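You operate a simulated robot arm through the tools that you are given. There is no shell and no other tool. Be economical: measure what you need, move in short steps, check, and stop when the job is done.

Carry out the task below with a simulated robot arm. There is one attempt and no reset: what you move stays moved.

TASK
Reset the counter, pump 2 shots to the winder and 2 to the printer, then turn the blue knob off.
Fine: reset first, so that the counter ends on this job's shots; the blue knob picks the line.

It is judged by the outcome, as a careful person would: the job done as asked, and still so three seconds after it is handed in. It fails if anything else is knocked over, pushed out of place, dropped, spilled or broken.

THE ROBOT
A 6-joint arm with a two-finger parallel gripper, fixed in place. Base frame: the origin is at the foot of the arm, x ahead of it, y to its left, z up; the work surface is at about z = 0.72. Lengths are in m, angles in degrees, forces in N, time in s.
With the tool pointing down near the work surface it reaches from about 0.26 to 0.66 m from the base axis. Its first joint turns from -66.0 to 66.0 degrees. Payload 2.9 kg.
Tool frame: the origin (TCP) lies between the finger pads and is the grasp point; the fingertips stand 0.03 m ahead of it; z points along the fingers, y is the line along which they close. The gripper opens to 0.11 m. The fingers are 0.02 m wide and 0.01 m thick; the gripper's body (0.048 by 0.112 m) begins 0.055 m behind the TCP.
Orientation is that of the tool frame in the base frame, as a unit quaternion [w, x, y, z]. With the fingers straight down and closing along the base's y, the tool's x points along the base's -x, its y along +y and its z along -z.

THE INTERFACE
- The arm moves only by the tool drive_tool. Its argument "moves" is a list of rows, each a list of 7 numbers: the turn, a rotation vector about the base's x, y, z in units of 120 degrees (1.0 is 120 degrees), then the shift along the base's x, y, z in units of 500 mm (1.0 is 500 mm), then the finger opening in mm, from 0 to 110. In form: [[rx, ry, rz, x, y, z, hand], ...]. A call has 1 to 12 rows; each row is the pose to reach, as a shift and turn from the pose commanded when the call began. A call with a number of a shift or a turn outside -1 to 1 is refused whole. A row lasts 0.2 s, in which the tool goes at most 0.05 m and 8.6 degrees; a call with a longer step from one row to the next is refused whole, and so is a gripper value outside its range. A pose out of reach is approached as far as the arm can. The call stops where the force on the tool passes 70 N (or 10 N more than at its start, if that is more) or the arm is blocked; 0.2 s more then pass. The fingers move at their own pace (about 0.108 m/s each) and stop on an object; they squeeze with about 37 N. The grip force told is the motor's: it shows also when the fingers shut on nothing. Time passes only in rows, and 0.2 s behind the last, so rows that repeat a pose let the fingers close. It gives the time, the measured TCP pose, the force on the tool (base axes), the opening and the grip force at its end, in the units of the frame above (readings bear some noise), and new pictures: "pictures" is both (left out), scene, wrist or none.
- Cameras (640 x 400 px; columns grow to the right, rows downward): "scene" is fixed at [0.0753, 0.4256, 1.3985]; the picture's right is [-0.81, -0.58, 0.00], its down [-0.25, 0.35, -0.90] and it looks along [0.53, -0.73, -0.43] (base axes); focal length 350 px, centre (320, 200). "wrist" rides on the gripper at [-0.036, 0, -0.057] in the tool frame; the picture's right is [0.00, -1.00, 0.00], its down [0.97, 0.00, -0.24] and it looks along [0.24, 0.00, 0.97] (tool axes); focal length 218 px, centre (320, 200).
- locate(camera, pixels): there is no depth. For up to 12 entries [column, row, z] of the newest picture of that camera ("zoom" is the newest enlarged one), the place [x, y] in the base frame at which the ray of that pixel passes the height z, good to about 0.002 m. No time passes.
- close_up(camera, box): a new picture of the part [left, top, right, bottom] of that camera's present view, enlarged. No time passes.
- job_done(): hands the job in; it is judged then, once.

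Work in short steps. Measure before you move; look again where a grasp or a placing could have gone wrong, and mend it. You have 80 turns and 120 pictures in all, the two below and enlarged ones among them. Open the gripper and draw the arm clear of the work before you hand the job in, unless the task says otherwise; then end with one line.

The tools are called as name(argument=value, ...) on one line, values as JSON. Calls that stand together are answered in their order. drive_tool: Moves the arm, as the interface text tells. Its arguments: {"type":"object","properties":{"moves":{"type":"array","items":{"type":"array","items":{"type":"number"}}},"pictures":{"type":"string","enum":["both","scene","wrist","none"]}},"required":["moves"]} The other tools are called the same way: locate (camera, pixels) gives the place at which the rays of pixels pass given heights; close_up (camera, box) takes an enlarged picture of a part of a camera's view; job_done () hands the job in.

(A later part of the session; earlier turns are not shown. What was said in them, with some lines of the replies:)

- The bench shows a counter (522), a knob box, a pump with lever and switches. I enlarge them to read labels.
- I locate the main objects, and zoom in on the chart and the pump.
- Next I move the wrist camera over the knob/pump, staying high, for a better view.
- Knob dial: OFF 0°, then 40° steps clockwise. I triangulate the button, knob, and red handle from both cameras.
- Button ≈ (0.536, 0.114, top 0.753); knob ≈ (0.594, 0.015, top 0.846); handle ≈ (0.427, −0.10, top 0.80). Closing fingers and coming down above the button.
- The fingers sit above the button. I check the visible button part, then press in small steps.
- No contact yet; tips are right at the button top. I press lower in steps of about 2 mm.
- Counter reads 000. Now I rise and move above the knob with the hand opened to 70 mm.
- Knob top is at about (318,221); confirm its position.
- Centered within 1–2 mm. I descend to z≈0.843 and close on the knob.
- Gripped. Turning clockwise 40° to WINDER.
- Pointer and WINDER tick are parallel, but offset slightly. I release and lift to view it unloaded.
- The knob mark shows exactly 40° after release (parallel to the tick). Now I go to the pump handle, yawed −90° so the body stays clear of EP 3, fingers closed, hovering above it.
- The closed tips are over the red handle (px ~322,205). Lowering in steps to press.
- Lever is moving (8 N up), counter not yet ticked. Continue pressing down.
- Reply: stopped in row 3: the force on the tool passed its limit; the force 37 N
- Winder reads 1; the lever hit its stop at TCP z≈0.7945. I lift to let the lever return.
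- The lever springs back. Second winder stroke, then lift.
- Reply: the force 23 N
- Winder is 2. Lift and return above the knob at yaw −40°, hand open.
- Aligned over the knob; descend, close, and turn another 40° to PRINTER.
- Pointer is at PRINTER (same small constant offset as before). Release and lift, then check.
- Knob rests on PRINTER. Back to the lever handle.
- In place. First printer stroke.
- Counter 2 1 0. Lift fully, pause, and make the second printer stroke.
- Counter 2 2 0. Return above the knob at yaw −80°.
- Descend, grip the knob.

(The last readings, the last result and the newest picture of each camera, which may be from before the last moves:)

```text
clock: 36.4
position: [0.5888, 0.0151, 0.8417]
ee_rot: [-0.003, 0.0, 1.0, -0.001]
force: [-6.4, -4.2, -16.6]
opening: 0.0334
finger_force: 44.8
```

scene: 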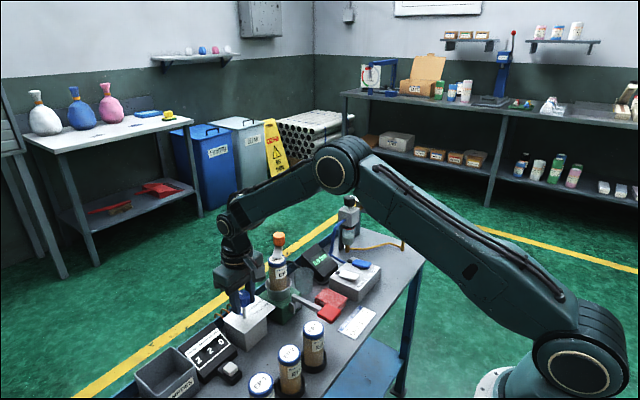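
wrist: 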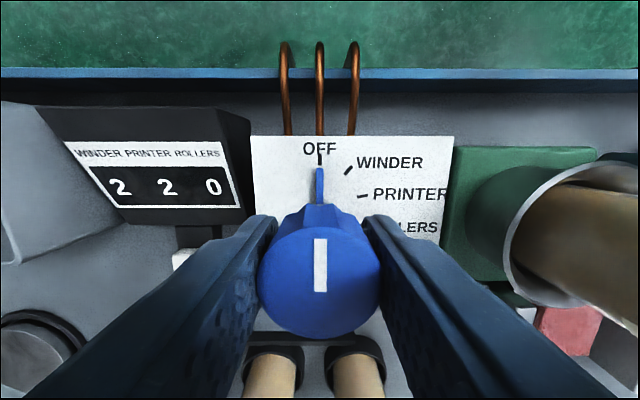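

Pointer on OFF, counter 220. Release, rise straight up and draw back.

drive_tool(moves=[[0, 0, 0, 0, 0, 0, 60], [0, 0, 0, 0, 0, 0, 70], [0, 0, 0, 0, 0, 0.06, 70], [0, 0, 0, 0, 0, 0.14, 70], [0, 0, 0, 0, 0, 0.23, 70], [0, 0, 0, -0.04, 0, 0.3, 70], [0, 0, 0, -0.1, 0, 0.37, 100], [0, 0, 0, -0.16, 0, 0.44, 110], [0, 0, 0, -0.22, 0, 0.5, 110], [0, 0, 0, -0.28, 0, 0.56, 110], [0, 0, 0, -0.28, 0, 0.56, 110]])

close_up(camera="wrist", box=[220, 20, 380, 120])

```text
clock: 38.8
position: [0.4498, 0.0153, 1.1244]
ee_rot: [0.0, -0.001, 1.0, -0.002]
force: [-0.1, -0.8, -0.3]
opening: 0.1101
finger_force: 0.1
```

scene: 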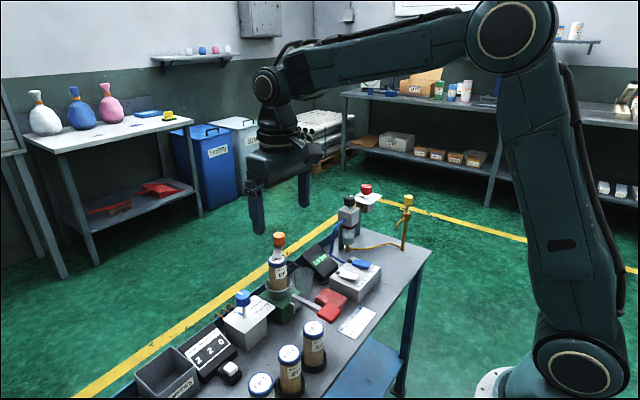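
wrist: 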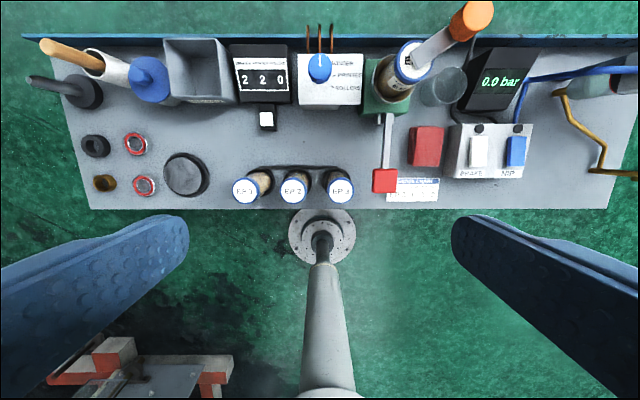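

```text
4.00 times, centred on (300, 70) of wrist
```

zoom: 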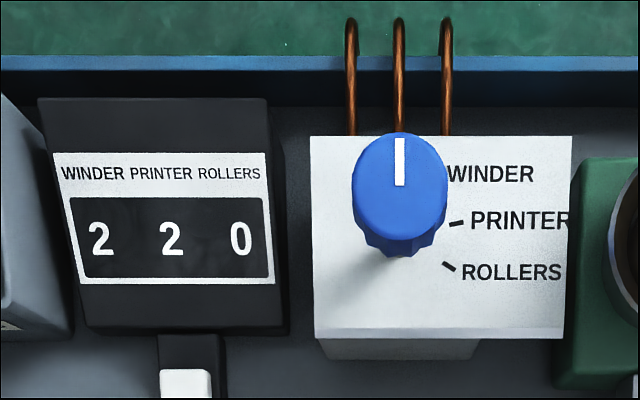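

The counter shows 2 2 0, the knob is at OFF, the lever has returned, and everything is in place.

job_done()

```text
The job is handed in.
```

I reset the counter, pumped 2 shots to the winder and 2 to the printer (it reads 2 2 0), turned the blue knob back to OFF, and handed the job in with the arm clear.
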